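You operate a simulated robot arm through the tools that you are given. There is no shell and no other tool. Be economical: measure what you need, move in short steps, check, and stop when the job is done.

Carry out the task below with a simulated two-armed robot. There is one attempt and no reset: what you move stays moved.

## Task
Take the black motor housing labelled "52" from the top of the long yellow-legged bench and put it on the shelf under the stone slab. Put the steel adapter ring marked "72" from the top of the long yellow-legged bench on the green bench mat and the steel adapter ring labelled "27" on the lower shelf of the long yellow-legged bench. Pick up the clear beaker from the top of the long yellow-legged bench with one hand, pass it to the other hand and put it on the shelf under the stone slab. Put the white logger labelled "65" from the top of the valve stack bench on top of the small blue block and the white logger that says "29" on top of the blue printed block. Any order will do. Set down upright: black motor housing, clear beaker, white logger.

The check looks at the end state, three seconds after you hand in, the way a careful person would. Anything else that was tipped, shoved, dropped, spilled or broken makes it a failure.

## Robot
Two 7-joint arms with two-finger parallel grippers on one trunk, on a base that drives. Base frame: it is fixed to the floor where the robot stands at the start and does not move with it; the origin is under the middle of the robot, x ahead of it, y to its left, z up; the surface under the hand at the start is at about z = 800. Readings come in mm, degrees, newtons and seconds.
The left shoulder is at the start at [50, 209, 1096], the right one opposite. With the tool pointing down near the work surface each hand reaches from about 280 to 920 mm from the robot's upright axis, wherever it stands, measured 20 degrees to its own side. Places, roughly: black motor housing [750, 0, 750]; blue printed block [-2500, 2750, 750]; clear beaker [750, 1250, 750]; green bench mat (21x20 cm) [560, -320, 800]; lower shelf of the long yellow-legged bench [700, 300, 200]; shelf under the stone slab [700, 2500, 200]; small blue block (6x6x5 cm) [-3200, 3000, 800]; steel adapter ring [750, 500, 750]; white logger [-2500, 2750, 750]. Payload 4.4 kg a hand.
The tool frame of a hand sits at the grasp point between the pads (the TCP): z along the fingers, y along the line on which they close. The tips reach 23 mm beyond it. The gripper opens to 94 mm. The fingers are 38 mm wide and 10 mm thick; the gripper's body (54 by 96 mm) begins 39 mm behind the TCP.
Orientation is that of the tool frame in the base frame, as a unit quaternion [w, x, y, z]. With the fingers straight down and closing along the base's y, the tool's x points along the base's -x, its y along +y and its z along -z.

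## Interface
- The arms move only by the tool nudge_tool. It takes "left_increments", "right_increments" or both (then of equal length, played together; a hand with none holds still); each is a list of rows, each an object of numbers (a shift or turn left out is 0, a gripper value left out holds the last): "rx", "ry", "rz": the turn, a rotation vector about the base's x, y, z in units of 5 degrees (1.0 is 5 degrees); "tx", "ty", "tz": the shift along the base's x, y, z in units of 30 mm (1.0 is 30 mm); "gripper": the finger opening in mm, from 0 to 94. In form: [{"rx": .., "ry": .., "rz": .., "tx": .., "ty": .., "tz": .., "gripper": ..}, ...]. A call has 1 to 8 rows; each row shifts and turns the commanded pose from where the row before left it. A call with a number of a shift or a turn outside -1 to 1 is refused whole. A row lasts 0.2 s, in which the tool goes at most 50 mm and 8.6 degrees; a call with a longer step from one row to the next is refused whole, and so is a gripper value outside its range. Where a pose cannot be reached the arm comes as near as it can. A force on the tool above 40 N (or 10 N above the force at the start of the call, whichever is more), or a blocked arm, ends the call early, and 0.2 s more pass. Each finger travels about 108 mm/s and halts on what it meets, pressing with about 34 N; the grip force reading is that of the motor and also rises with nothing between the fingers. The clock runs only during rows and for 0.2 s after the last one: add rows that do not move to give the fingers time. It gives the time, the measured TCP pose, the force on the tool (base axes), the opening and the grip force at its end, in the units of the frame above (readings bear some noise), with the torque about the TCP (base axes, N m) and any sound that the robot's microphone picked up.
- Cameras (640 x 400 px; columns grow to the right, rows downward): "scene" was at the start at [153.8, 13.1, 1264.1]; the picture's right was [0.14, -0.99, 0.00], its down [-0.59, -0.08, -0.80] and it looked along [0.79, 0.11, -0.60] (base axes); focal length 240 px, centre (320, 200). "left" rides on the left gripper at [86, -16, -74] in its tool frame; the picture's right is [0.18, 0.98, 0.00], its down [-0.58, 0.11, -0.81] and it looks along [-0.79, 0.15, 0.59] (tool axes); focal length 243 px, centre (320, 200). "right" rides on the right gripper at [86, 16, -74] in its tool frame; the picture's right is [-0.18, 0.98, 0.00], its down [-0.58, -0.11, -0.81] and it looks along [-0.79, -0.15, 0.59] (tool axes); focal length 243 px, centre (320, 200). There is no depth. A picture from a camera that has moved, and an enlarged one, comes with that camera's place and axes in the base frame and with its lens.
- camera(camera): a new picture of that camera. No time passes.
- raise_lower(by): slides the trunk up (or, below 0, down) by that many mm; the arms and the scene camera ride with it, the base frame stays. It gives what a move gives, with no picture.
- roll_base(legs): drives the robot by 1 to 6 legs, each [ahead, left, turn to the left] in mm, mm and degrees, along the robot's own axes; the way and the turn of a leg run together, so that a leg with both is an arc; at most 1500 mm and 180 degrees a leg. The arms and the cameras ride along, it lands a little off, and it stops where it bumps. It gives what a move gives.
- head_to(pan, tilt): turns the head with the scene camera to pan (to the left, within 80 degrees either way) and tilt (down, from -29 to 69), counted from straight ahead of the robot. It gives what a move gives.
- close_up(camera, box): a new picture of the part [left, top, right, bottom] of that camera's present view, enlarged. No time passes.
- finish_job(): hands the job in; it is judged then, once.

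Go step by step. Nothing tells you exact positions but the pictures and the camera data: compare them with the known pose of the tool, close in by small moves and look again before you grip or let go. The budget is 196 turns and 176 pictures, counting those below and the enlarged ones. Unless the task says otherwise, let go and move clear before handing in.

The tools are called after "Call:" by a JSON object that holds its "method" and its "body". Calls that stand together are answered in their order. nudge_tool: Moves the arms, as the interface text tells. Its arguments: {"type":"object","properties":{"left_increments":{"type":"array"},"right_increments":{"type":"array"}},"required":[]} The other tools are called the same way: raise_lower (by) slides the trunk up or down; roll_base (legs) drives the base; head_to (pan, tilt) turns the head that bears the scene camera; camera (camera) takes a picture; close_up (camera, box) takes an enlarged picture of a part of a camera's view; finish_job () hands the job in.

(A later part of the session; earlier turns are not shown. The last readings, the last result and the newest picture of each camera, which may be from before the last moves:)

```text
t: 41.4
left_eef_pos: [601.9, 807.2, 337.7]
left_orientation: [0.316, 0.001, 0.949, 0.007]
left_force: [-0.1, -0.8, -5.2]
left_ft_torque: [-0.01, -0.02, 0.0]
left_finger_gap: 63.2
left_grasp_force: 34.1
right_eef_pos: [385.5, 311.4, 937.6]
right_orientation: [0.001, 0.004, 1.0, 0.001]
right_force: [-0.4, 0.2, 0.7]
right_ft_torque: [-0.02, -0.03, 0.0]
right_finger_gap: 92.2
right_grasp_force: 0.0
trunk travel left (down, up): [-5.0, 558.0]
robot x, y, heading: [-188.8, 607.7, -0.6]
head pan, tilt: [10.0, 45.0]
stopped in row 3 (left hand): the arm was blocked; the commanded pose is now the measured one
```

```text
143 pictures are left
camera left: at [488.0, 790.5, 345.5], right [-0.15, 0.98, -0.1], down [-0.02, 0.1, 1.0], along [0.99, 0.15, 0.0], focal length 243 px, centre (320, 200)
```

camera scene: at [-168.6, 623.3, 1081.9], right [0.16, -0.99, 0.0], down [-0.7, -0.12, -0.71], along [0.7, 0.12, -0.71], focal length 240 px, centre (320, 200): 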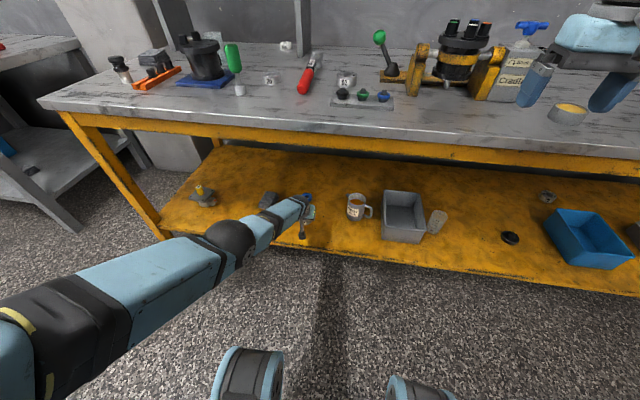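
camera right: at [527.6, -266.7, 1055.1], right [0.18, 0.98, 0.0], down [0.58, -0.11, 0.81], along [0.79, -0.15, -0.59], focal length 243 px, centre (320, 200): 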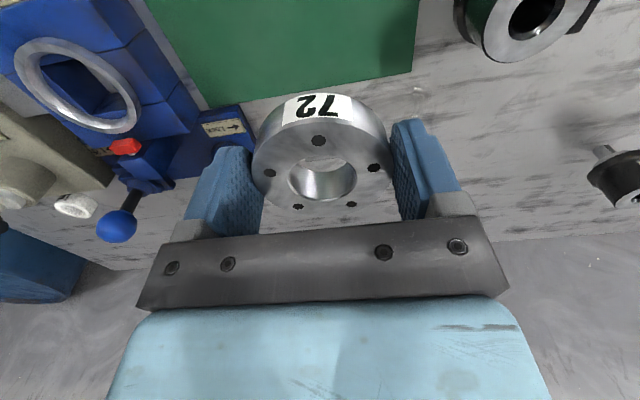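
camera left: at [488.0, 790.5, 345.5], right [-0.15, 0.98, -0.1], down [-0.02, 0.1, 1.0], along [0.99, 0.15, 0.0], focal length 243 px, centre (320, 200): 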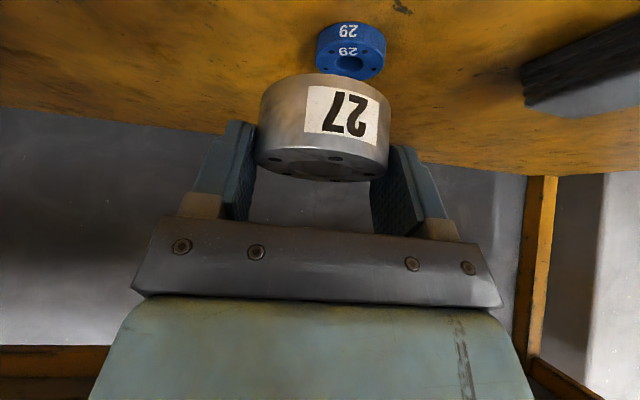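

The arm drifted and reports a block; looking at the scene for the elbow.

Call:
{"method": "camera", "body": {"camera": "scene"}}

```text
142 pictures are left
camera scene: at [-40.5, 621.6, 1080.4], right [0.16, -0.99, 0.0], down [-0.7, -0.12, -0.71], along [0.7, 0.12, -0.71], focal length 240 px, centre (320, 200)
```

scene: 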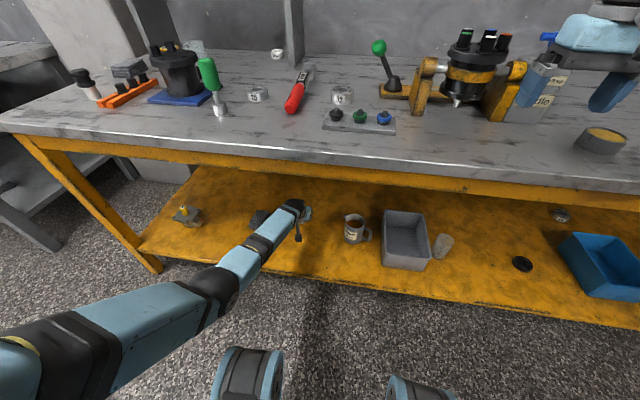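

Call:
{"method": "nudge_tool", "body": {"left_increments": [{"tx": -0.5, "ry": 0.3}, {"tx": -0.5, "ry": 0.3}, {"tx": -0.5, "ry": 0.3}, {"tx": -0.5, "ry": 0.3}, {}]}}

```text
t: 42.8
left_eef_pos: [557.1, 831.7, 347.8]
left_orientation: [0.276, -0.002, 0.961, 0.02]
left_force: [-0.1, 0.4, -5.2]
left_ft_torque: [0.02, 0.0, 0.01]
left_finger_gap: 63.2
left_grasp_force: 34.0
right_eef_pos: [388.3, 313.5, 935.5]
right_orientation: [-0.002, 0.005, 1.0, -0.001]
right_force: [0.3, -0.9, -0.2]
right_ft_torque: [-0.01, 0.0, -0.03]
right_finger_gap: 92.2
right_grasp_force: 0.0
trunk travel left (down, up): [-5.0, 558.0]
robot x, y, heading: [-189.4, 607.7, -0.7]
head pan, tilt: [10.0, 45.0]
stopped in row 5 (left hand): the arm was blocked; the commanded pose is now the measured one
```

Call:
{"method": "head_to", "body": {"pan": 40, "tilt": 55}}

Call:
{"method": "camera", "body": {"camera": "scene"}}

```text
t: 43.7
left_eef_pos: [555.7, 830.3, 346.2]
left_orientation: [0.275, -0.002, 0.961, 0.017]
left_force: [0.0, -0.2, -5.0]
left_ft_torque: [-0.01, 0.01, 0.01]
left_finger_gap: 63.4
left_grasp_force: 34.6
right_eef_pos: [389.9, 316.0, 937.9]
right_orientation: [-0.002, 0.004, 1.0, -0.002]
right_force: [0.3, 0.3, 0.3]
right_ft_torque: [-0.02, 0.01, 0.0]
right_finger_gap: 92.1
right_grasp_force: 0.0
trunk travel left (down, up): [-5.0, 558.0]
robot x, y, heading: [-186.1, 608.1, -0.3]
head pan, tilt: [40.0, 55.0]
```

```text
141 pictures are left
camera scene: at [-60.6, 659.0, 1067.4], right [0.63, -0.77, 0.0], down [-0.64, -0.52, -0.57], along [0.44, 0.36, -0.82], focal length 240 px, centre (320, 200)
```

scene: 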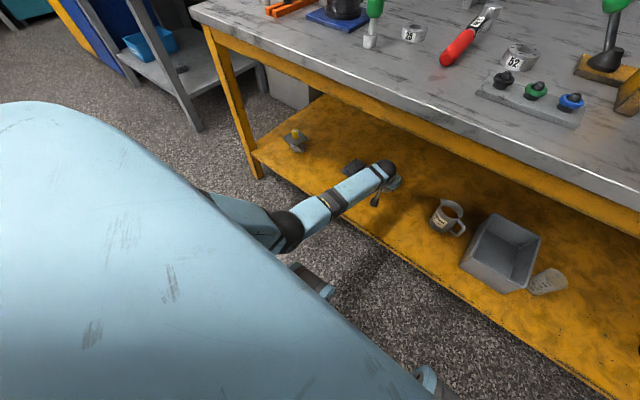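

The elbow is resting against the robot's own left drum; I must keep the arm extended. I extend the hand forward, restore orientation, then back the base off so the arm comes straight.

Call:
{"method": "nudge_tool", "body": {"left_increments": [{"tx": 0.6, "ty": -0.4, "tz": 0, "rx": -0.1, "ry": 0.13, "rz": -0.08}, {"tx": 0.6, "ty": -0.4, "tz": -0.2, "rx": -0.1, "ry": 0.13, "rz": -0.08}, {"tx": 0.5, "ty": -0.34, "tz": -0.3, "rx": -0.1, "ry": 0.13, "rz": -0.08}, {}]}}

Call:
{"method": "roll_base", "body": {"legs": [[-57, 0, 0]]}}

Call:
{"method": "nudge_tool", "body": {"left_increments": [{"tz": -0.5, "tx": -0.4}, {"tz": -0.5, "tx": -0.4}, {"tz": -0.5, "tx": -0.4}, {"tz": -0.5, "tx": -0.4}, {}]}}

Call:
{"method": "camera", "body": {"camera": "left"}}

```text
t: 44.7
left_eef_pos: [607.3, 791.9, 335.5]
left_orientation: [0.259, 0.007, 0.966, 0.001]
left_force: [-0.2, 0.3, -4.9]
left_ft_torque: [0.02, -0.03, -0.02]
left_finger_gap: 63.2
left_grasp_force: 33.7
right_eef_pos: [387.6, 313.8, 938.6]
right_orientation: [0.0, 0.004, 1.0, 0.0]
right_force: [-0.8, 0.5, 0.0]
right_ft_torque: [-0.02, -0.01, -0.01]
right_finger_gap: 91.9
right_grasp_force: 0.1
trunk travel left (down, up): [-5.0, 558.0]
robot x, y, heading: [-187.4, 606.6, -0.2]
head pan, tilt: [40.0, 55.0]
```

```text
t: 45.7
left_eef_pos: [551.2, 794.0, 336.8]
left_orientation: [0.259, 0.006, 0.966, 0.002]
left_force: [-0.1, -0.2, -4.4]
left_ft_torque: [-0.02, 0.02, -0.02]
left_finger_gap: 63.0
left_grasp_force: 33.5
right_eef_pos: [330.8, 314.5, 938.3]
right_orientation: [0.0, 0.005, 1.0, 0.001]
right_force: [-0.8, 0.1, -0.4]
right_ft_torque: [0.0, 0.0, -0.01]
right_finger_gap: 92.0
right_grasp_force: 0.1
trunk travel left (down, up): [-5.0, 558.0]
robot x, y, heading: [-243.0, 607.4, -0.4]
head pan, tilt: [40.0, 55.0]
```

```text
t: 47.1
left_eef_pos: [533.3, 801.1, 307.9]
left_orientation: [0.283, 0.003, 0.959, 0.008]
left_force: [-0.1, 0.6, -6.5]
left_ft_torque: [-0.02, 0.04, 0.01]
left_finger_gap: 63.0
left_grasp_force: 34.1
right_eef_pos: [330.1, 311.3, 937.2]
right_orientation: [0.0, 0.004, 1.0, 0.002]
right_force: [-0.1, -0.8, 0.4]
right_ft_torque: [0.01, -0.01, 0.01]
right_finger_gap: 92.3
right_grasp_force: 0.1
trunk travel left (down, up): [-5.0, 558.0]
robot x, y, heading: [-244.0, 612.0, -0.2]
head pan, tilt: [40.0, 55.0]
stopped in row 5 (left hand): the arm was blocked; the commanded pose is now the measured one
```

```text
140 pictures are left
camera left: at [419.4, 785.8, 323.3], right [-0.15, 0.98, -0.08], down [0.05, 0.09, 0.99], along [0.99, 0.15, -0.07], focal length 243 px, centre (320, 200)
```

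left: 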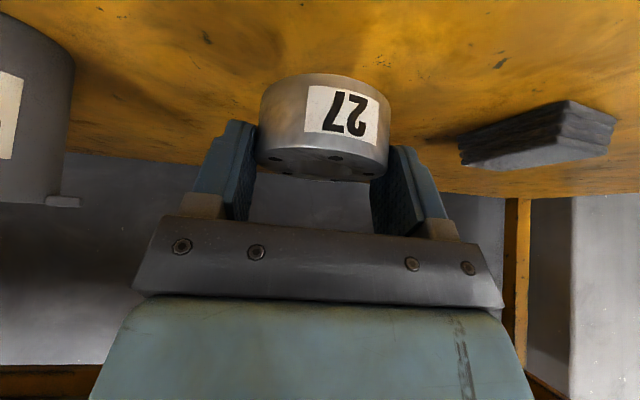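

The elbow is again on the drum. I'll shift the base to the right so the arm passes outside the drum: raise, move the hand left relative to the robot, drive right.

Call:
{"method": "nudge_tool", "body": {"left_increments": [{"tz": 0.8}, {"tz": 0.8}, {"tz": 0.8, "ty": 0.5}, {"ty": 1}, {"ty": 1}, {"ty": 1}, {"ty": 1}, {"ty": 0.5}]}}

Call:
{"method": "roll_base", "body": {"legs": [[0, -160, 0]]}}

Call:
{"method": "camera", "body": {"camera": "scene"}}

```text
t: 48.9
left_eef_pos: [526.6, 949.7, 373.2]
left_orientation: [0.276, 0.005, 0.961, 0.005]
left_force: [-0.2, 0.4, -4.5]
left_ft_torque: [0.01, -0.01, 0.01]
left_finger_gap: 63.3
left_grasp_force: 34.2
right_eef_pos: [331.0, 314.4, 938.1]
right_orientation: [-0.001, 0.003, 1.0, 0.0]
right_force: [0.8, 0.5, 0.5]
right_ft_torque: [0.01, -0.03, 0.03]
right_finger_gap: 92.0
right_grasp_force: 0.1
trunk travel left (down, up): [-5.0, 558.0]
robot x, y, heading: [-240.5, 606.7, -0.5]
head pan, tilt: [40.0, 55.0]
```

```text
t: 50.9
left_eef_pos: [525.1, 791.5, 373.1]
left_orientation: [0.277, 0.005, 0.961, 0.006]
left_force: [-0.3, 0.1, -4.5]
left_ft_torque: [0.03, 0.0, 0.03]
left_finger_gap: 63.4
left_grasp_force: 33.9
right_eef_pos: [329.9, 156.6, 939.0]
right_orientation: [-0.001, 0.004, 1.0, 0.001]
right_force: [-1.1, -0.5, 0.4]
right_ft_torque: [-0.03, 0.01, 0.0]
right_finger_gap: 92.0
right_grasp_force: 0.0
trunk travel left (down, up): [-5.0, 558.0]
robot x, y, heading: [-245.4, 451.5, -0.4]
head pan, tilt: [40.0, 55.0]
```

```text
139 pictures are left
camera scene: at [-120.9, 497.9, 1068.4], right [0.64, -0.77, 0.0], down [-0.63, -0.52, -0.57], along [0.44, 0.36, -0.82], focal length 240 px, centre (320, 200)
```

scene: 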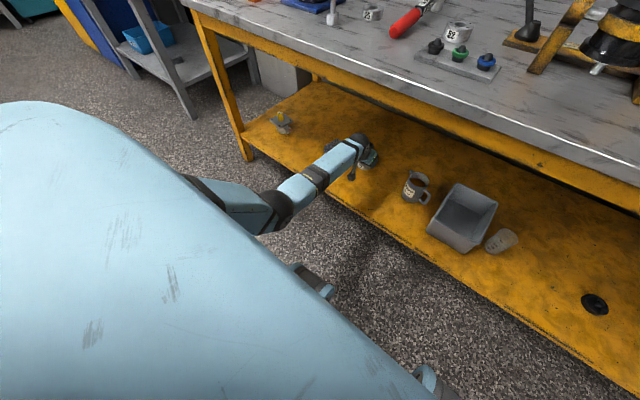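

Call:
{"method": "roll_base", "body": {"legs": [[45, 0, 0]]}}

Call:
{"method": "nudge_tool", "body": {"left_increments": [{"tx": -0.4, "tz": -0.7}, {"tx": -0.4, "tz": -0.7}, {"tx": -0.4, "tz": -0.7}, {"tx": -0.4, "tz": -0.7}, {}]}}

Call:
{"method": "camera", "body": {"camera": "scene"}}

```text
t: 51.8
left_eef_pos: [569.3, 791.3, 372.9]
left_orientation: [0.276, 0.004, 0.961, 0.006]
left_force: [0.8, 0.2, -4.6]
left_ft_torque: [-0.02, 0.0, -0.03]
left_finger_gap: 63.5
left_grasp_force: 34.6
right_eef_pos: [374.9, 156.0, 939.2]
right_orientation: [-0.001, 0.004, 1.0, 0.0]
right_force: [0.0, -0.3, -0.2]
right_ft_torque: [0.02, -0.01, -0.01]
right_finger_gap: 92.1
right_grasp_force: 0.0
trunk travel left (down, up): [-5.0, 558.0]
robot x, y, heading: [-201.7, 448.4, -0.4]
head pan, tilt: [40.0, 55.0]
```

```text
t: 53.0
left_eef_pos: [521.1, 791.4, 290.0]
left_orientation: [0.276, 0.004, 0.961, 0.006]
left_force: [-0.9, -0.5, -5.7]
left_ft_torque: [-0.02, 0.0, 0.01]
left_finger_gap: 63.0
left_grasp_force: 34.0
right_eef_pos: [373.7, 155.7, 938.0]
right_orientation: [-0.001, 0.005, 1.0, -0.001]
right_force: [0.0, -0.6, -1.0]
right_ft_torque: [-0.02, 0.0, 0.02]
right_finger_gap: 92.3
right_grasp_force: 0.1
trunk travel left (down, up): [-5.0, 558.0]
robot x, y, heading: [-202.5, 452.0, -0.5]
head pan, tilt: [40.0, 55.0]
```

```text
138 pictures are left
camera scene: at [-76.7, 497.7, 1068.4], right [0.64, -0.77, 0.0], down [-0.63, -0.52, -0.57], along [0.44, 0.36, -0.82], focal length 240 px, centre (320, 200)
```

scene: 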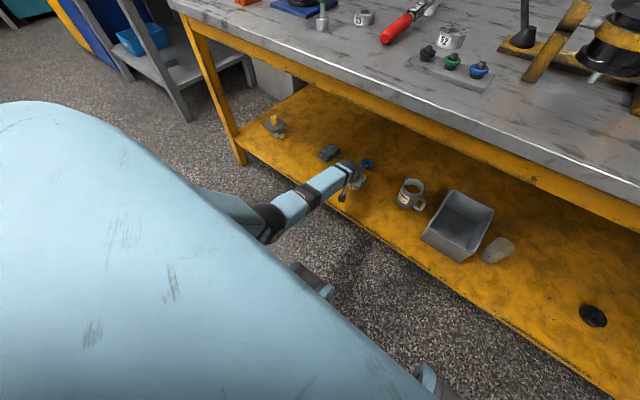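

Now it moves freely. Continuing down gently.

Call:
{"method": "nudge_tool", "body": {"left_increments": [{"tz": -0.4, "ry": 0.2}, {"tz": -0.4, "ry": 0.2}, {"tz": -0.3}, {"tz": -0.2}, {}]}}

Call:
{"method": "camera", "body": {"camera": "left"}}

```text
t: 54.2
left_eef_pos: [525.2, 792.2, 256.9]
left_orientation: [0.265, 0.003, 0.964, 0.007]
left_force: [-2.1, 1.1, 27.8]
left_ft_torque: [-0.65, -0.06, 0.19]
left_finger_gap: 63.6
left_grasp_force: 34.2
right_eef_pos: [371.7, 154.6, 941.1]
right_orientation: [0.001, 0.004, 1.0, 0.0]
right_force: [0.0, 0.1, -0.5]
right_ft_torque: [-0.03, -0.01, 0.03]
right_finger_gap: 91.8
right_grasp_force: 0.0
trunk travel left (down, up): [-5.0, 558.0]
robot x, y, heading: [-205.5, 451.4, -0.5]
head pan, tilt: [40.0, 55.0]
```

```text
137 pictures are left
camera left: at [411.6, 777.1, 276.1], right [-0.15, 0.98, -0.08], down [0.09, 0.09, 0.99], along [0.98, 0.15, -0.1], focal length 243 px, centre (320, 200)
```

left: 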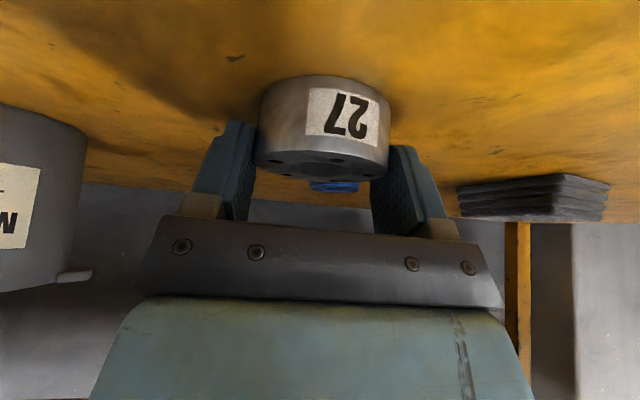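

Ring 27 rests on the shelf (shelf top ≈ 220). Easing off, opening and withdrawing.

Call:
{"method": "nudge_tool", "body": {"left_increments": [{"tz": 0.25}, {"gripper": 75}, {"gripper": 92}, {"gripper": 92}, {"tz": 0.5, "tx": -0.3}, {"tz": 1, "tx": -0.5}, {"tz": 1, "tx": -0.5}, {"tz": 1, "tx": -0.5}]}}

Call:
{"method": "camera", "body": {"camera": "left"}}

```text
t: 56.0
left_eef_pos: [474.0, 797.2, 371.5]
left_orientation: [0.264, 0.005, 0.964, 0.008]
left_force: [0.2, 0.3, 0.2]
left_ft_torque: [0.02, -0.03, 0.02]
left_finger_gap: 92.1
left_grasp_force: 0.0
right_eef_pos: [374.7, 155.0, 939.0]
right_orientation: [-0.001, 0.005, 1.0, 0.001]
right_force: [0.2, -0.6, -0.1]
right_ft_torque: [-0.02, -0.01, -0.01]
right_finger_gap: 92.1
right_grasp_force: 0.1
trunk travel left (down, up): [-5.0, 558.0]
robot x, y, heading: [-199.3, 451.6, -0.4]
head pan, tilt: [40.0, 55.0]
```

```text
136 pictures are left
camera left: at [360.0, 781.6, 390.9], right [-0.16, 0.98, -0.07], down [0.09, 0.09, 0.99], along [0.98, 0.15, -0.1], focal length 243 px, centre (320, 200)
```

left: 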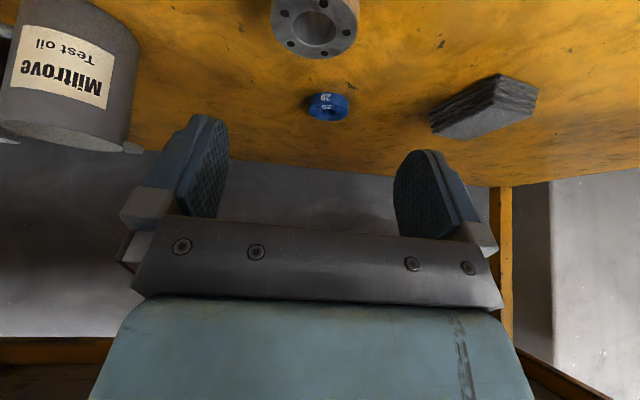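

Ring 27 is down on the shelf. Now I back away, raise the trunk and the left arm.

Call:
{"method": "roll_base", "body": {"legs": [[-420, 0, 0]]}}

Call:
{"method": "raise_lower", "body": {"by": 170}}

Call:
{"method": "nudge_tool", "body": {"left_increments": [{"tz": 1, "ry": 0.7}, {"tz": 1, "ry": 0.7}, {"tz": 1, "ry": 0.7}, {"tz": 1, "ry": 0.7}, {"tz": 1, "ry": 0.7}, {"tz": 1, "ry": 0.7}, {"tz": 1, "ry": 0.7}, {"tz": 1, "ry": 0.7}]}}

Call:
{"method": "nudge_tool", "body": {"left_increments": [{"tz": 1, "tx": -0.3}, {"tz": 1, "tx": -0.3}, {"tz": 1, "tx": -0.3}, {"tz": 1, "tx": -0.3}, {"tz": 1, "tx": -0.3}, {"tz": 1, "tx": -0.3}, {"tz": 1, "tx": -0.3}, {"tz": 1, "tx": -0.3}]}}

Call:
{"method": "head_to", "body": {"pan": 0, "tilt": 37}}

Call:
{"method": "roll_base", "body": {"legs": [[0, -350, 0], [600, 0, 0]]}}

Call:
{"method": "camera", "body": {"camera": "scene"}}

```text
t: 58.5
left_eef_pos: [56.5, 800.5, 369.9]
left_orientation: [0.265, 0.005, 0.964, 0.01]
left_force: [0.1, -0.8, 0.6]
left_ft_torque: [0.02, -0.02, -0.01]
left_finger_gap: 92.1
left_grasp_force: 0.0
right_eef_pos: [-40.5, 157.1, 938.5]
right_orientation: [-0.001, 0.005, 1.0, 0.001]
right_force: [-0.3, 0.3, -1.2]
right_ft_torque: [0.05, -0.02, 0.02]
right_finger_gap: 92.0
right_grasp_force: 0.1
trunk travel left (down, up): [-5.0, 558.0]
robot x, y, heading: [-614.3, 455.7, -0.5]
head pan, tilt: [40.0, 55.0]
```

```text
t: 60.5
left_eef_pos: [57.9, 801.9, 537.8]
left_orientation: [0.264, 0.004, 0.964, 0.01]
left_force: [0.1, 0.0, 0.1]
left_ft_torque: [0.0, -0.02, -0.03]
left_finger_gap: 91.9
left_grasp_force: 0.0
right_eef_pos: [-41.6, 159.9, 1108.3]
right_orientation: [0.0, 0.005, 1.0, 0.0]
right_force: [0.1, 0.1, 0.6]
right_ft_torque: [0.0, 0.01, 0.01]
right_finger_gap: 92.0
right_grasp_force: 0.1
trunk travel left (down, up): [-175.0, 388.0]
robot x, y, heading: [-616.1, 451.9, -0.6]
head pan, tilt: [40.0, 55.0]
```

```text
t: 62.3
left_eef_pos: [56.7, 800.1, 781.2]
left_orientation: [0.022, 0.007, 1.0, 0.009]
left_force: [-0.1, 0.6, 0.4]
left_ft_torque: [0.0, 0.0, -0.01]
left_finger_gap: 91.9
left_grasp_force: 0.0
right_eef_pos: [-41.7, 158.3, 1108.9]
right_orientation: [0.0, 0.005, 1.0, 0.0]
right_force: [0.2, 0.2, 0.1]
right_ft_torque: [0.01, -0.03, -0.01]
right_finger_gap: 92.0
right_grasp_force: 0.0
trunk travel left (down, up): [-175.0, 388.0]
robot x, y, heading: [-617.0, 455.7, -0.6]
head pan, tilt: [40.0, 55.0]
```

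```text
t: 64.1
left_eef_pos: [-15.5, 801.1, 1017.3]
left_orientation: [0.023, 0.006, 1.0, 0.008]
left_force: [-0.4, 0.1, 0.1]
left_ft_torque: [-0.03, -0.02, 0.0]
left_finger_gap: 92.1
left_grasp_force: 0.0
right_eef_pos: [-42.4, 159.8, 1108.9]
right_orientation: [0.001, 0.005, 1.0, 0.0]
right_force: [-0.2, 0.3, 0.1]
right_ft_torque: [0.0, -0.01, 0.01]
right_finger_gap: 91.8
right_grasp_force: 0.1
trunk travel left (down, up): [-175.0, 388.0]
robot x, y, heading: [-613.5, 458.5, -0.9]
head pan, tilt: [40.0, 55.0]
```

```text
t: 65.1
left_eef_pos: [-14.1, 801.4, 1017.2]
left_orientation: [0.022, 0.007, 1.0, 0.007]
left_force: [-0.4, -0.1, 0.5]
left_ft_torque: [0.03, 0.01, 0.01]
left_finger_gap: 91.9
left_grasp_force: 0.0
right_eef_pos: [-42.0, 159.1, 1110.4]
right_orientation: [-0.001, 0.006, 1.0, 0.0]
right_force: [-0.2, 0.7, 0.5]
right_ft_torque: [0.01, -0.02, 0.04]
right_finger_gap: 92.0
right_grasp_force: 0.1
trunk travel left (down, up): [-175.0, 388.0]
robot x, y, heading: [-613.5, 454.2, -0.5]
head pan, tilt: [0.0, 37.0]
```

```text
t: 71.8
left_eef_pos: [572.5, 454.6, 1016.4]
left_orientation: [0.022, 0.003, 1.0, 0.007]
left_force: [-1.2, 0.2, -0.3]
left_ft_torque: [0.01, 0.01, -0.01]
left_finger_gap: 92.0
left_grasp_force: 0.1
right_eef_pos: [551.0, -189.3, 1108.2]
right_orientation: [0.0, 0.001, 1.0, 0.001]
right_force: [-0.8, 0.2, -0.1]
right_ft_torque: [-0.01, 0.02, -0.02]
right_finger_gap: 92.0
right_grasp_force: 0.0
trunk travel left (down, up): [-175.0, 388.0]
robot x, y, heading: [-22.9, 99.7, -0.3]
head pan, tilt: [0.0, 37.0]
```

```text
135 pictures are left
camera scene: at [128.8, 102.5, 1263.6], right [0.0, -1.0, 0.0], down [-0.6, 0.0, -0.8], along [0.8, 0.0, -0.6], focal length 240 px, centre (320, 200)
```

scene: 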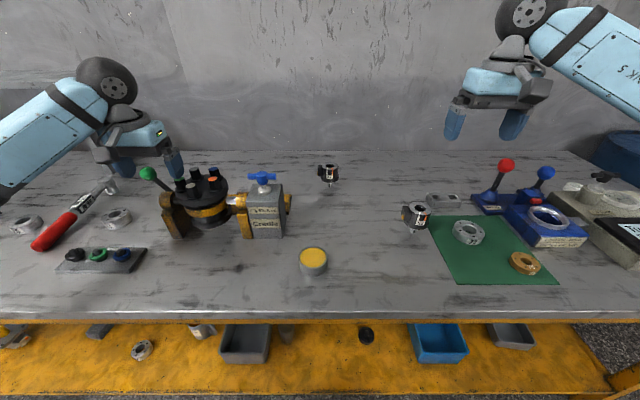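

Call:
{"method": "close_up", "body": {"camera": "scene", "box": [380, 180, 460, 250]}}

Call:
{"method": "camera", "body": {"camera": "right"}}

```text
5.71 times, centred on (420, 215) of scene
camera zoom: at [128.8, 102.5, 1263.6], right [0.0, -1.0, 0.0], down [-0.6, 0.0, -0.8], along [0.8, 0.0, -0.6], focal length 1374 px, centre (-251, 114)
```

zoom: 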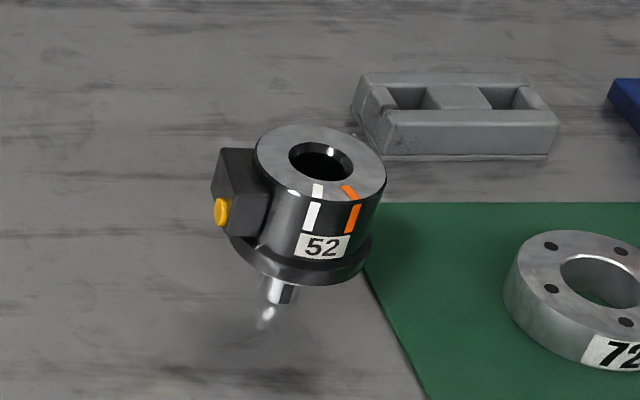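

```text
133 pictures are left
camera right: at [464.3, -172.4, 1183.8], right [0.19, 0.98, 0.0], down [0.58, -0.11, 0.81], along [0.79, -0.15, -0.59], focal length 243 px, centre (320, 200)
```

right: 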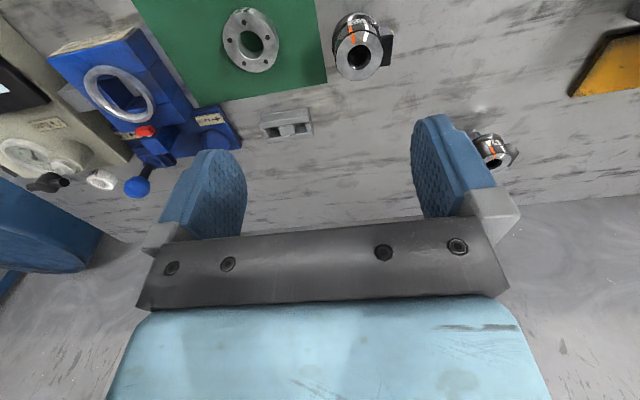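

The connector box points to +y, so I grip across x: right hand yawed 80° and tilted 30°, approaching from the right. First rotating high above.

Call:
{"method": "nudge_tool", "body": {"right_increments": [{"rz": 1, "tx": 0.1}, {"rz": 1, "tx": 0.1}, {"rz": 1, "tx": 0.1}, {"rz": 1, "tx": 0.1}, {"rz": 1, "tx": 0.1}, {"rz": 1, "tx": 0.1}, {"rz": 1, "tx": 0.1}, {"rz": 1, "tx": 0.1}]}}

Call:
{"method": "nudge_tool", "body": {"right_increments": [{"rz": 1, "tx": 0.1}, {"rz": 1, "tx": 0.1}, {"rz": 1, "tx": 0.1}, {"rz": 1, "tx": 0.1}, {"rz": 1}, {"rz": 1}, {"rz": 1}, {"rz": 1}]}}

Call:
{"method": "nudge_tool", "body": {"right_increments": [{"rx": 0.985, "ry": -0.174, "tz": -0.3}, {"rx": 0.985, "ry": -0.174, "tz": -0.4}, {"rx": 0.985, "ry": -0.174, "tz": -0.6}, {"rx": 0.985, "ry": -0.174, "tz": -0.6}, {"rx": 0.985, "ry": -0.174, "tz": -0.6}, {"rx": 0.985, "ry": -0.174, "tz": -0.6}, {}]}}

Call:
{"method": "camera", "body": {"camera": "right"}}

Call:
{"method": "camera", "body": {"camera": "scene"}}

```text
t: 73.5
left_eef_pos: [571.8, 453.0, 1016.1]
left_orientation: [0.024, 0.002, 1.0, 0.008]
left_force: [-0.7, 1.5, 0.2]
left_ft_torque: [0.04, -0.01, 0.01]
left_finger_gap: 92.1
left_grasp_force: 0.1
right_eef_pos: [574.6, -189.5, 1109.1]
right_orientation: [0.0, -0.342, 0.94, 0.0]
right_force: [-0.1, 0.3, 0.1]
right_ft_torque: [0.0, 0.02, 0.0]
right_finger_gap: 92.3
right_grasp_force: 0.0
trunk travel left (down, up): [-175.0, 388.0]
robot x, y, heading: [-24.7, 100.9, -0.3]
head pan, tilt: [0.0, 37.0]
```

```text
t: 75.3
left_eef_pos: [571.3, 454.0, 1016.7]
left_orientation: [0.022, 0.002, 1.0, 0.008]
left_force: [0.7, 0.4, 0.3]
left_ft_torque: [-0.03, 0.01, 0.02]
left_finger_gap: 92.1
left_grasp_force: 0.1
right_eef_pos: [575.8, -188.2, 1107.6]
right_orientation: [0.0, -0.381, 0.925, 0.0]
right_force: [-0.7, -0.1, -0.6]
right_ft_torque: [0.01, -0.02, 0.0]
right_finger_gap: 91.9
right_grasp_force: 0.0
right hand out of reach, approached as far as the arm can: row 2, 3, 4, 5, 6, 7, 8
trunk travel left (down, up): [-175.0, 388.0]
robot x, y, heading: [-29.7, 101.0, -0.2]
head pan, tilt: [0.0, 37.0]
```

```text
t: 77.0
left_eef_pos: [570.4, 454.8, 1016.3]
left_orientation: [0.024, 0.003, 1.0, 0.008]
left_force: [-0.9, -0.7, 0.6]
left_ft_torque: [0.02, -0.01, 0.02]
left_finger_gap: 91.8
left_grasp_force: 0.0
right_eef_pos: [568.8, -188.9, 1071.4]
right_orientation: [0.082, -0.366, 0.923, 0.088]
right_force: [0.1, 1.1, 0.4]
right_ft_torque: [0.0, -0.04, 0.0]
right_finger_gap: 92.0
right_grasp_force: 0.1
right hand out of reach, approached as far as the arm can: row 2, 3, 4, 5
trunk travel left (down, up): [-175.0, 388.0]
robot x, y, heading: [-27.7, 98.1, -0.0]
head pan, tilt: [0.0, 37.0]
```

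```text
132 pictures are left
camera right: at [489.1, -250.4, 1127.5], right [-0.55, 0.83, 0.14], down [0.42, 0.13, 0.9], along [0.72, 0.55, -0.42], focal length 243 px, centre (320, 200)
```

right: 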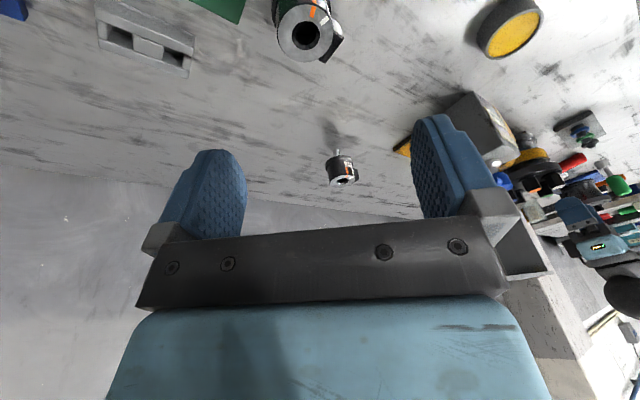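

```text
131 pictures are left
camera scene: at [127.5, 103.0, 1263.9], right [0.0, -1.0, 0.0], down [-0.6, 0.0, -0.8], along [0.8, 0.0, -0.6], focal length 240 px, centre (320, 200)
```

scene: 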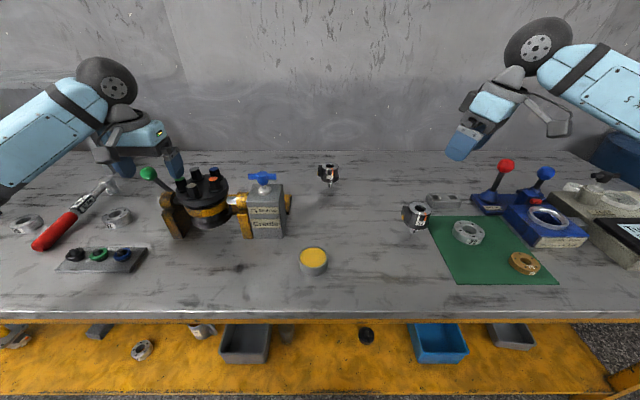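

Right wrist can't yaw inward beyond 45°. I'll use the left hand instead (its outward direction), with the base shifted to the right. Restoring the right hand to neutral and retracted, yawing the left.

Call:
{"method": "nudge_tool", "body": {"right_increments": [{"rx": -0.207, "ry": 0.193, "rz": -0.861, "tx": -0.7, "ty": 0.3}, {"rx": -0.207, "ry": 0.193, "rz": -0.861, "tx": -0.7, "ty": 0.3}, {"rx": -0.207, "ry": 0.193, "rz": -0.861, "tx": -0.7, "ty": 0.3}, {"rx": -0.207, "ry": 0.193, "rz": -0.861, "tx": -0.7, "ty": 0.3}, {"rx": -0.207, "ry": 0.193, "rz": -0.861, "tx": -0.7, "ty": 0.3}, {"rx": -0.207, "ry": 0.193, "rz": -0.861, "tx": -0.7, "ty": 0.3}, {"rx": -0.207, "ry": 0.193, "rz": -0.861, "tx": -0.7}, {"rx": -0.207, "ry": 0.193, "rz": -0.861}], "left_increments": [{"rz": 1, "tz": 0.8}, {"rz": 1, "tz": 0.8}, {"rz": 1, "tz": 0.8}, {"rz": 1}, {"rz": 1}, {"rz": 1}, {"rz": 1}, {"rz": 1}]}}

Call:
{"method": "nudge_tool", "body": {"right_increments": [{"rx": -0.207, "ry": 0.193, "rz": -0.861}, {"rx": -0.207, "ry": 0.193, "rz": -0.861}, {}, {}, {}, {}, {}, {}], "left_increments": [{"rz": 1}, {"rz": 1}, {"rz": 1}, {"rz": 1}, {"rz": 1}, {"rz": 1}, {"rz": 1}, {"rz": 1}]}}

Call:
{"method": "head_to", "body": {"pan": -45, "tilt": 30}}

Call:
{"method": "camera", "body": {"camera": "scene"}}

```text
t: 78.8
left_eef_pos: [571.7, 453.6, 1087.8]
left_orientation: [0.018, -0.341, 0.94, 0.016]
left_force: [0.4, 0.5, -1.0]
left_ft_torque: [-0.02, 0.01, 0.07]
left_finger_gap: 92.0
left_grasp_force: 0.0
right_eef_pos: [422.8, -135.3, 1072.0]
right_orientation: [0.016, -0.075, 0.997, 0.02]
right_force: [0.7, 0.3, 0.6]
right_ft_torque: [-0.05, -0.04, 0.0]
right_finger_gap: 91.5
right_grasp_force: 0.0
trunk travel left (down, up): [-175.0, 388.0]
robot x, y, heading: [-30.0, 99.4, -0.1]
head pan, tilt: [0.0, 37.0]
```

```text
t: 80.5
left_eef_pos: [570.6, 453.6, 1089.0]
left_orientation: [0.012, -0.642, 0.767, 0.022]
left_force: [-0.7, 0.7, 0.1]
left_ft_torque: [0.02, 0.01, 0.02]
left_finger_gap: 92.0
left_grasp_force: 0.0
right_eef_pos: [422.5, -134.7, 1071.0]
right_orientation: [-0.002, 0.0, 1.0, 0.001]
right_force: [-0.2, 0.2, 0.0]
right_ft_torque: [0.0, 0.01, -0.02]
right_finger_gap: 91.9
right_grasp_force: 0.0
trunk travel left (down, up): [-175.0, 388.0]
robot x, y, heading: [-24.4, 97.6, 0.0]
head pan, tilt: [0.0, 37.0]
```

```text
t: 81.7
left_eef_pos: [571.5, 452.8, 1089.9]
left_orientation: [0.013, -0.641, 0.767, 0.02]
left_force: [-0.3, 0.5, 0.1]
left_ft_torque: [0.03, 0.03, -0.03]
left_finger_gap: 92.0
left_grasp_force: 0.0
right_eef_pos: [421.5, -134.2, 1070.5]
right_orientation: [-0.001, 0.0, 1.0, 0.002]
right_force: [0.5, -0.3, 0.0]
right_ft_torque: [0.01, 0.04, -0.01]
right_finger_gap: 91.9
right_grasp_force: 0.0
trunk travel left (down, up): [-175.0, 388.0]
robot x, y, heading: [-25.8, 100.4, 0.1]
head pan, tilt: [-45.0, 30.0]
```

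```text
130 pictures are left
camera scene: at [105.4, 38.6, 1274.5], right [-0.71, -0.71, 0.0], down [-0.35, 0.35, -0.87], along [0.61, -0.61, -0.5], focal length 240 px, centre (320, 200)
```

scene: 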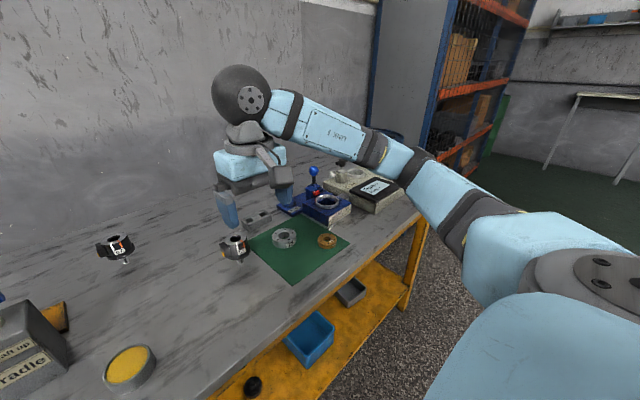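

Call:
{"method": "roll_base", "body": {"legs": [[0, -480, 0]]}}

Call:
{"method": "head_to", "body": {"pan": 15, "tilt": 40}}

Call:
{"method": "nudge_tool", "body": {"left_increments": [{"rx": 0.985, "ry": -0.174, "tx": 0.09, "ty": -0.93, "tz": -0.5}, {"rx": 0.985, "ry": -0.174, "tx": 0.09, "ty": -0.93, "tz": -0.5}, {"rx": 0.985, "ry": -0.174, "tx": 0.09, "ty": -0.93, "tz": -0.5}, {"rx": 0.985, "ry": -0.174, "tx": 0.09, "ty": -0.93, "tz": -0.5}, {"rx": 0.985, "ry": -0.174, "tx": 0.09, "ty": -0.93, "tz": -0.5}, {"rx": 0.985, "ry": -0.174, "tx": 0.09, "ty": -0.93, "tz": -0.5}, {}]}}

Call:
{"method": "camera", "body": {"camera": "scene"}}

Call:
{"method": "camera", "body": {"camera": "left"}}

```text
t: 86.4
left_eef_pos: [571.2, -32.2, 1090.2]
left_orientation: [0.012, -0.639, 0.769, 0.02]
left_force: [0.3, 0.4, -0.1]
left_ft_torque: [0.02, 0.01, -0.05]
left_finger_gap: 91.8
left_grasp_force: 0.1
right_eef_pos: [420.7, -618.5, 1070.5]
right_orientation: [-0.001, 0.002, 1.0, 0.002]
right_force: [0.1, 0.0, -0.4]
right_ft_torque: [0.02, 0.01, 0.01]
right_finger_gap: 92.1
right_grasp_force: 0.1
trunk travel left (down, up): [-175.0, 388.0]
robot x, y, heading: [-28.7, -380.9, -0.1]
head pan, tilt: [-45.0, 30.0]
```

```text
t: 87.7
left_eef_pos: [570.9, -31.0, 1089.4]
left_orientation: [0.012, -0.64, 0.768, 0.02]
left_force: [0.1, 0.0, 0.4]
left_ft_torque: [0.0, 0.01, -0.05]
left_finger_gap: 91.8
left_grasp_force: 0.1
right_eef_pos: [420.2, -619.8, 1071.7]
right_orientation: [-0.001, 0.001, 1.0, 0.002]
right_force: [-0.5, 0.4, 0.3]
right_ft_torque: [-0.01, 0.02, 0.01]
right_finger_gap: 91.7
right_grasp_force: 0.0
trunk travel left (down, up): [-175.0, 388.0]
robot x, y, heading: [-22.4, -381.3, -0.3]
head pan, tilt: [15.0, 40.0]
```

```text
t: 89.3
left_eef_pos: [588.2, -197.9, 1002.1]
left_orientation: [0.21, -0.615, 0.736, 0.187]
left_force: [-1.0, 1.0, 0.3]
left_ft_torque: [0.04, -0.02, -0.01]
left_finger_gap: 92.1
left_grasp_force: 0.0
right_eef_pos: [420.5, -618.4, 1071.5]
right_orientation: [-0.001, 0.0, 1.0, 0.001]
right_force: [-0.2, 0.3, -0.1]
right_ft_torque: [-0.02, -0.02, 0.03]
right_finger_gap: 92.1
right_grasp_force: 0.0
trunk travel left (down, up): [-175.0, 388.0]
robot x, y, heading: [-27.5, -379.8, -0.2]
head pan, tilt: [15.0, 40.0]
```

```text
129 pictures are left
camera scene: at [122.1, -358.6, 1259.2], right [0.26, -0.97, 0.0], down [-0.62, -0.16, -0.77], along [0.74, 0.19, -0.64], focal length 240 px, centre (320, 200)
```

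scene: 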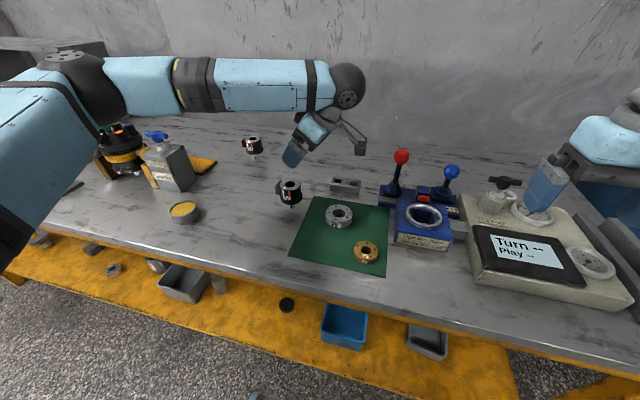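

```text
128 pictures are left
camera left: at [585.0, -312.1, 1017.8], right [-1.0, 0.02, -0.08], down [-0.08, 0.07, 0.99], along [0.02, 1.0, -0.07], focal length 243 px, centre (320, 200)
```

left: 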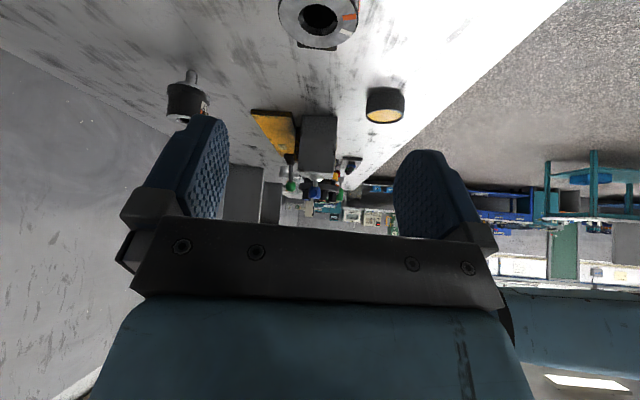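

Left hand is aligned behind the motor, closing axis horizontal. Lowering to the pre-grasp spot and looking.

Call:
{"method": "nudge_tool", "body": {"left_increments": [{"tz": -0.75}, {"tz": -0.75}, {"tz": -0.75}, {"ty": 0.3, "tz": -0.5, "tx": 0.05}, {"ty": 0.3, "tz": -0.5, "tx": 0.05}, {}]}}

Call:
{"method": "camera", "body": {"camera": "left"}}

Call:
{"method": "close_up", "body": {"camera": "scene", "box": [230, 110, 400, 240]}}

```text
t: 90.7
left_eef_pos: [590.2, -181.3, 900.1]
left_orientation: [0.209, -0.616, 0.736, 0.187]
left_force: [0.3, 0.1, 0.6]
left_ft_torque: [-0.01, -0.01, 0.0]
left_finger_gap: 91.9
left_grasp_force: 0.0
right_eef_pos: [419.6, -619.8, 1072.2]
right_orientation: [-0.001, 0.003, 1.0, 0.001]
right_force: [-0.1, 0.3, -0.1]
right_ft_torque: [-0.01, 0.02, -0.04]
right_finger_gap: 92.3
right_grasp_force: 0.1
trunk travel left (down, up): [-175.0, 388.0]
robot x, y, heading: [-25.7, -379.9, -0.1]
head pan, tilt: [15.0, 40.0]
```

```text
127 pictures are left
camera left: at [586.7, -295.3, 918.0], right [-1.0, 0.02, -0.08], down [-0.08, 0.07, 0.99], along [0.02, 1.0, -0.07], focal length 243 px, centre (320, 200)
```

left: 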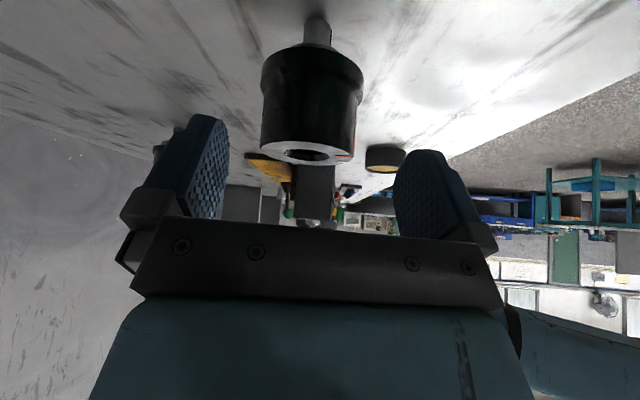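

```text
3.08 times, centred on (315, 175) of scene
camera zoom: at [122.2, -359.6, 1259.2], right [0.25, -0.97, 0.0], down [-0.62, -0.16, -0.77], along [0.74, 0.2, -0.64], focal length 740 px, centre (335, 277)
```

zoom: 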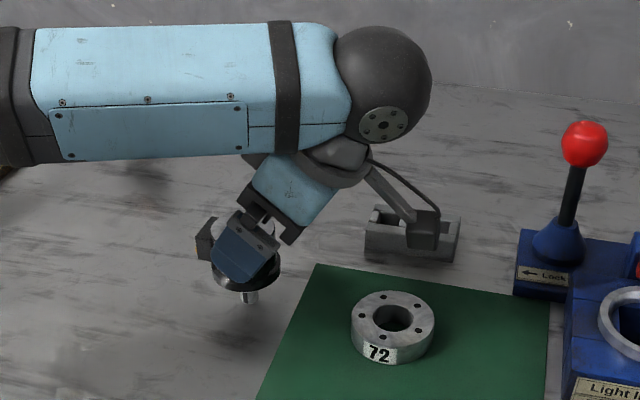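

Call:
{"method": "nudge_tool", "body": {"left_increments": [{"tx": 0.06, "ty": 0.48, "tz": -0.67}, {"tx": 0.06, "ty": 0.48, "tz": -0.67}, {"gripper": 80}, {"gripper": 74}, {}]}}

Call:
{"method": "close_up", "body": {"camera": "left", "box": [160, 0, 480, 200]}}

Call:
{"method": "close_up", "body": {"camera": "scene", "box": [250, 150, 340, 220]}}

```text
t: 91.9
left_eef_pos: [592.3, -152.7, 862.2]
left_orientation: [0.21, -0.616, 0.736, 0.187]
left_force: [0.7, 0.3, 0.1]
left_ft_torque: [0.02, 0.0, -0.03]
left_finger_gap: 74.0
left_grasp_force: 0.2
right_eef_pos: [420.9, -618.9, 1070.5]
right_orientation: [-0.001, 0.002, 1.0, 0.001]
right_force: [-0.5, 0.3, -0.4]
right_ft_torque: [-0.01, -0.02, -0.01]
right_finger_gap: 92.0
right_grasp_force: 0.1
trunk travel left (down, up): [-175.0, 388.0]
robot x, y, heading: [-26.7, -383.0, -0.0]
head pan, tilt: [15.0, 40.0]
```

```text
2.00 times, centred on (320, 100) of left
camera zoom: at [589.1, -266.8, 877.6], right [-1.0, 0.02, -0.08], down [-0.08, 0.07, 0.99], along [0.02, 1.0, -0.07], focal length 485 px, centre (320, 400)
```

zoom: 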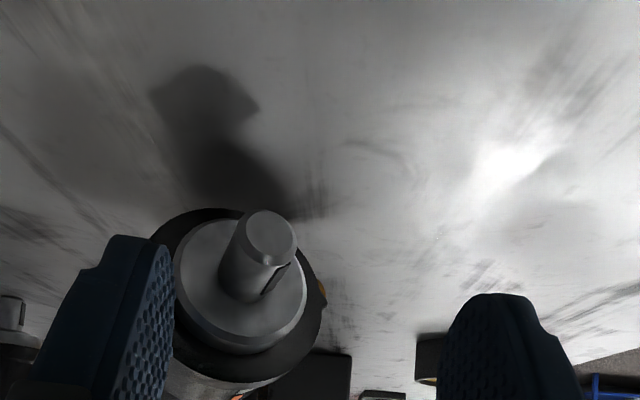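

```text
5.71 times, centred on (295, 185) of scene
camera zoom: at [122.3, -359.5, 1259.2], right [0.25, -0.97, 0.0], down [-0.62, -0.16, -0.77], along [0.74, 0.2, -0.64], focal length 1374 px, centre (463, 286)
```

zoom: 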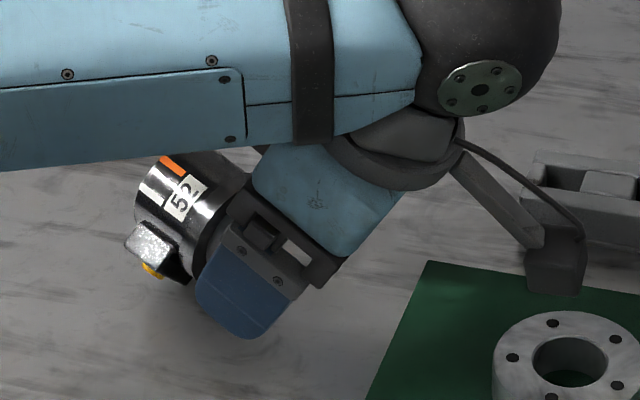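

The motor tipped over backwards during the approach (palm likely touched its top edge). I withdraw carefully and look at how it lies.

Call:
{"method": "nudge_tool", "body": {"left_increments": [{"gripper": 92}, {"tx": -0.05, "ty": -0.4, "tz": 0.6}, {"tx": -0.05, "ty": -0.4, "tz": 0.6}, {"tx": -0.05, "ty": -0.4, "tz": 0.6}, {"tz": 1}, {"tz": 1}, {"tz": 1}]}}

Call:
{"method": "camera", "body": {"camera": "left"}}

Call:
{"method": "close_up", "body": {"camera": "scene", "box": [200, 110, 380, 250]}}

```text
t: 93.5
left_eef_pos: [589.7, -190.8, 1005.9]
left_orientation: [0.211, -0.616, 0.736, 0.188]
left_force: [0.1, -1.0, -0.2]
left_ft_torque: [-0.02, 0.01, 0.0]
left_finger_gap: 92.2
left_grasp_force: 0.1
right_eef_pos: [419.9, -619.9, 1072.1]
right_orientation: [0.0, 0.001, 1.0, 0.002]
right_force: [1.0, -0.3, -0.7]
right_ft_torque: [-0.05, -0.02, 0.01]
right_finger_gap: 92.1
right_grasp_force: 0.1
trunk travel left (down, up): [-175.0, 388.0]
robot x, y, heading: [-30.3, -386.2, 0.2]
head pan, tilt: [15.0, 40.0]
```

```text
123 pictures are left
camera left: at [585.6, -303.9, 1021.6], right [-1.0, 0.02, -0.08], down [-0.08, 0.07, 0.99], along [0.02, 1.0, -0.07], focal length 243 px, centre (320, 200)
```

left: 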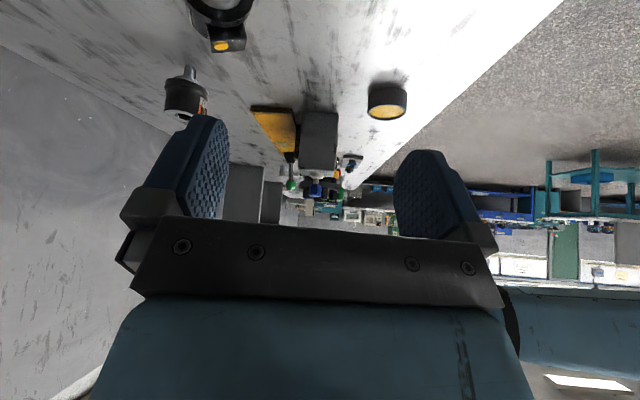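

```text
2.86 times, centred on (290, 180) of scene
camera zoom: at [121.7, -359.8, 1259.2], right [0.25, -0.97, 0.0], down [-0.62, -0.16, -0.77], along [0.74, 0.2, -0.64], focal length 687 px, centre (406, 257)
```

zoom: 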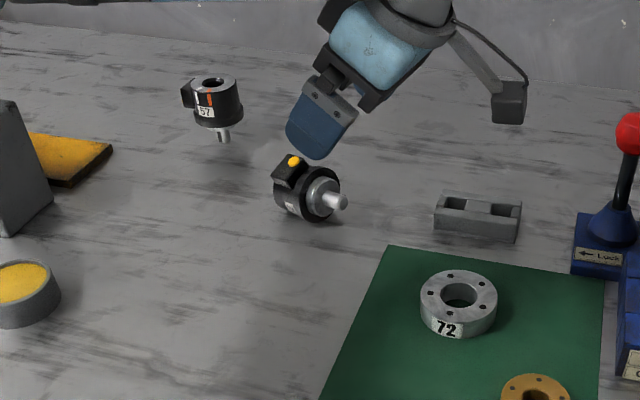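

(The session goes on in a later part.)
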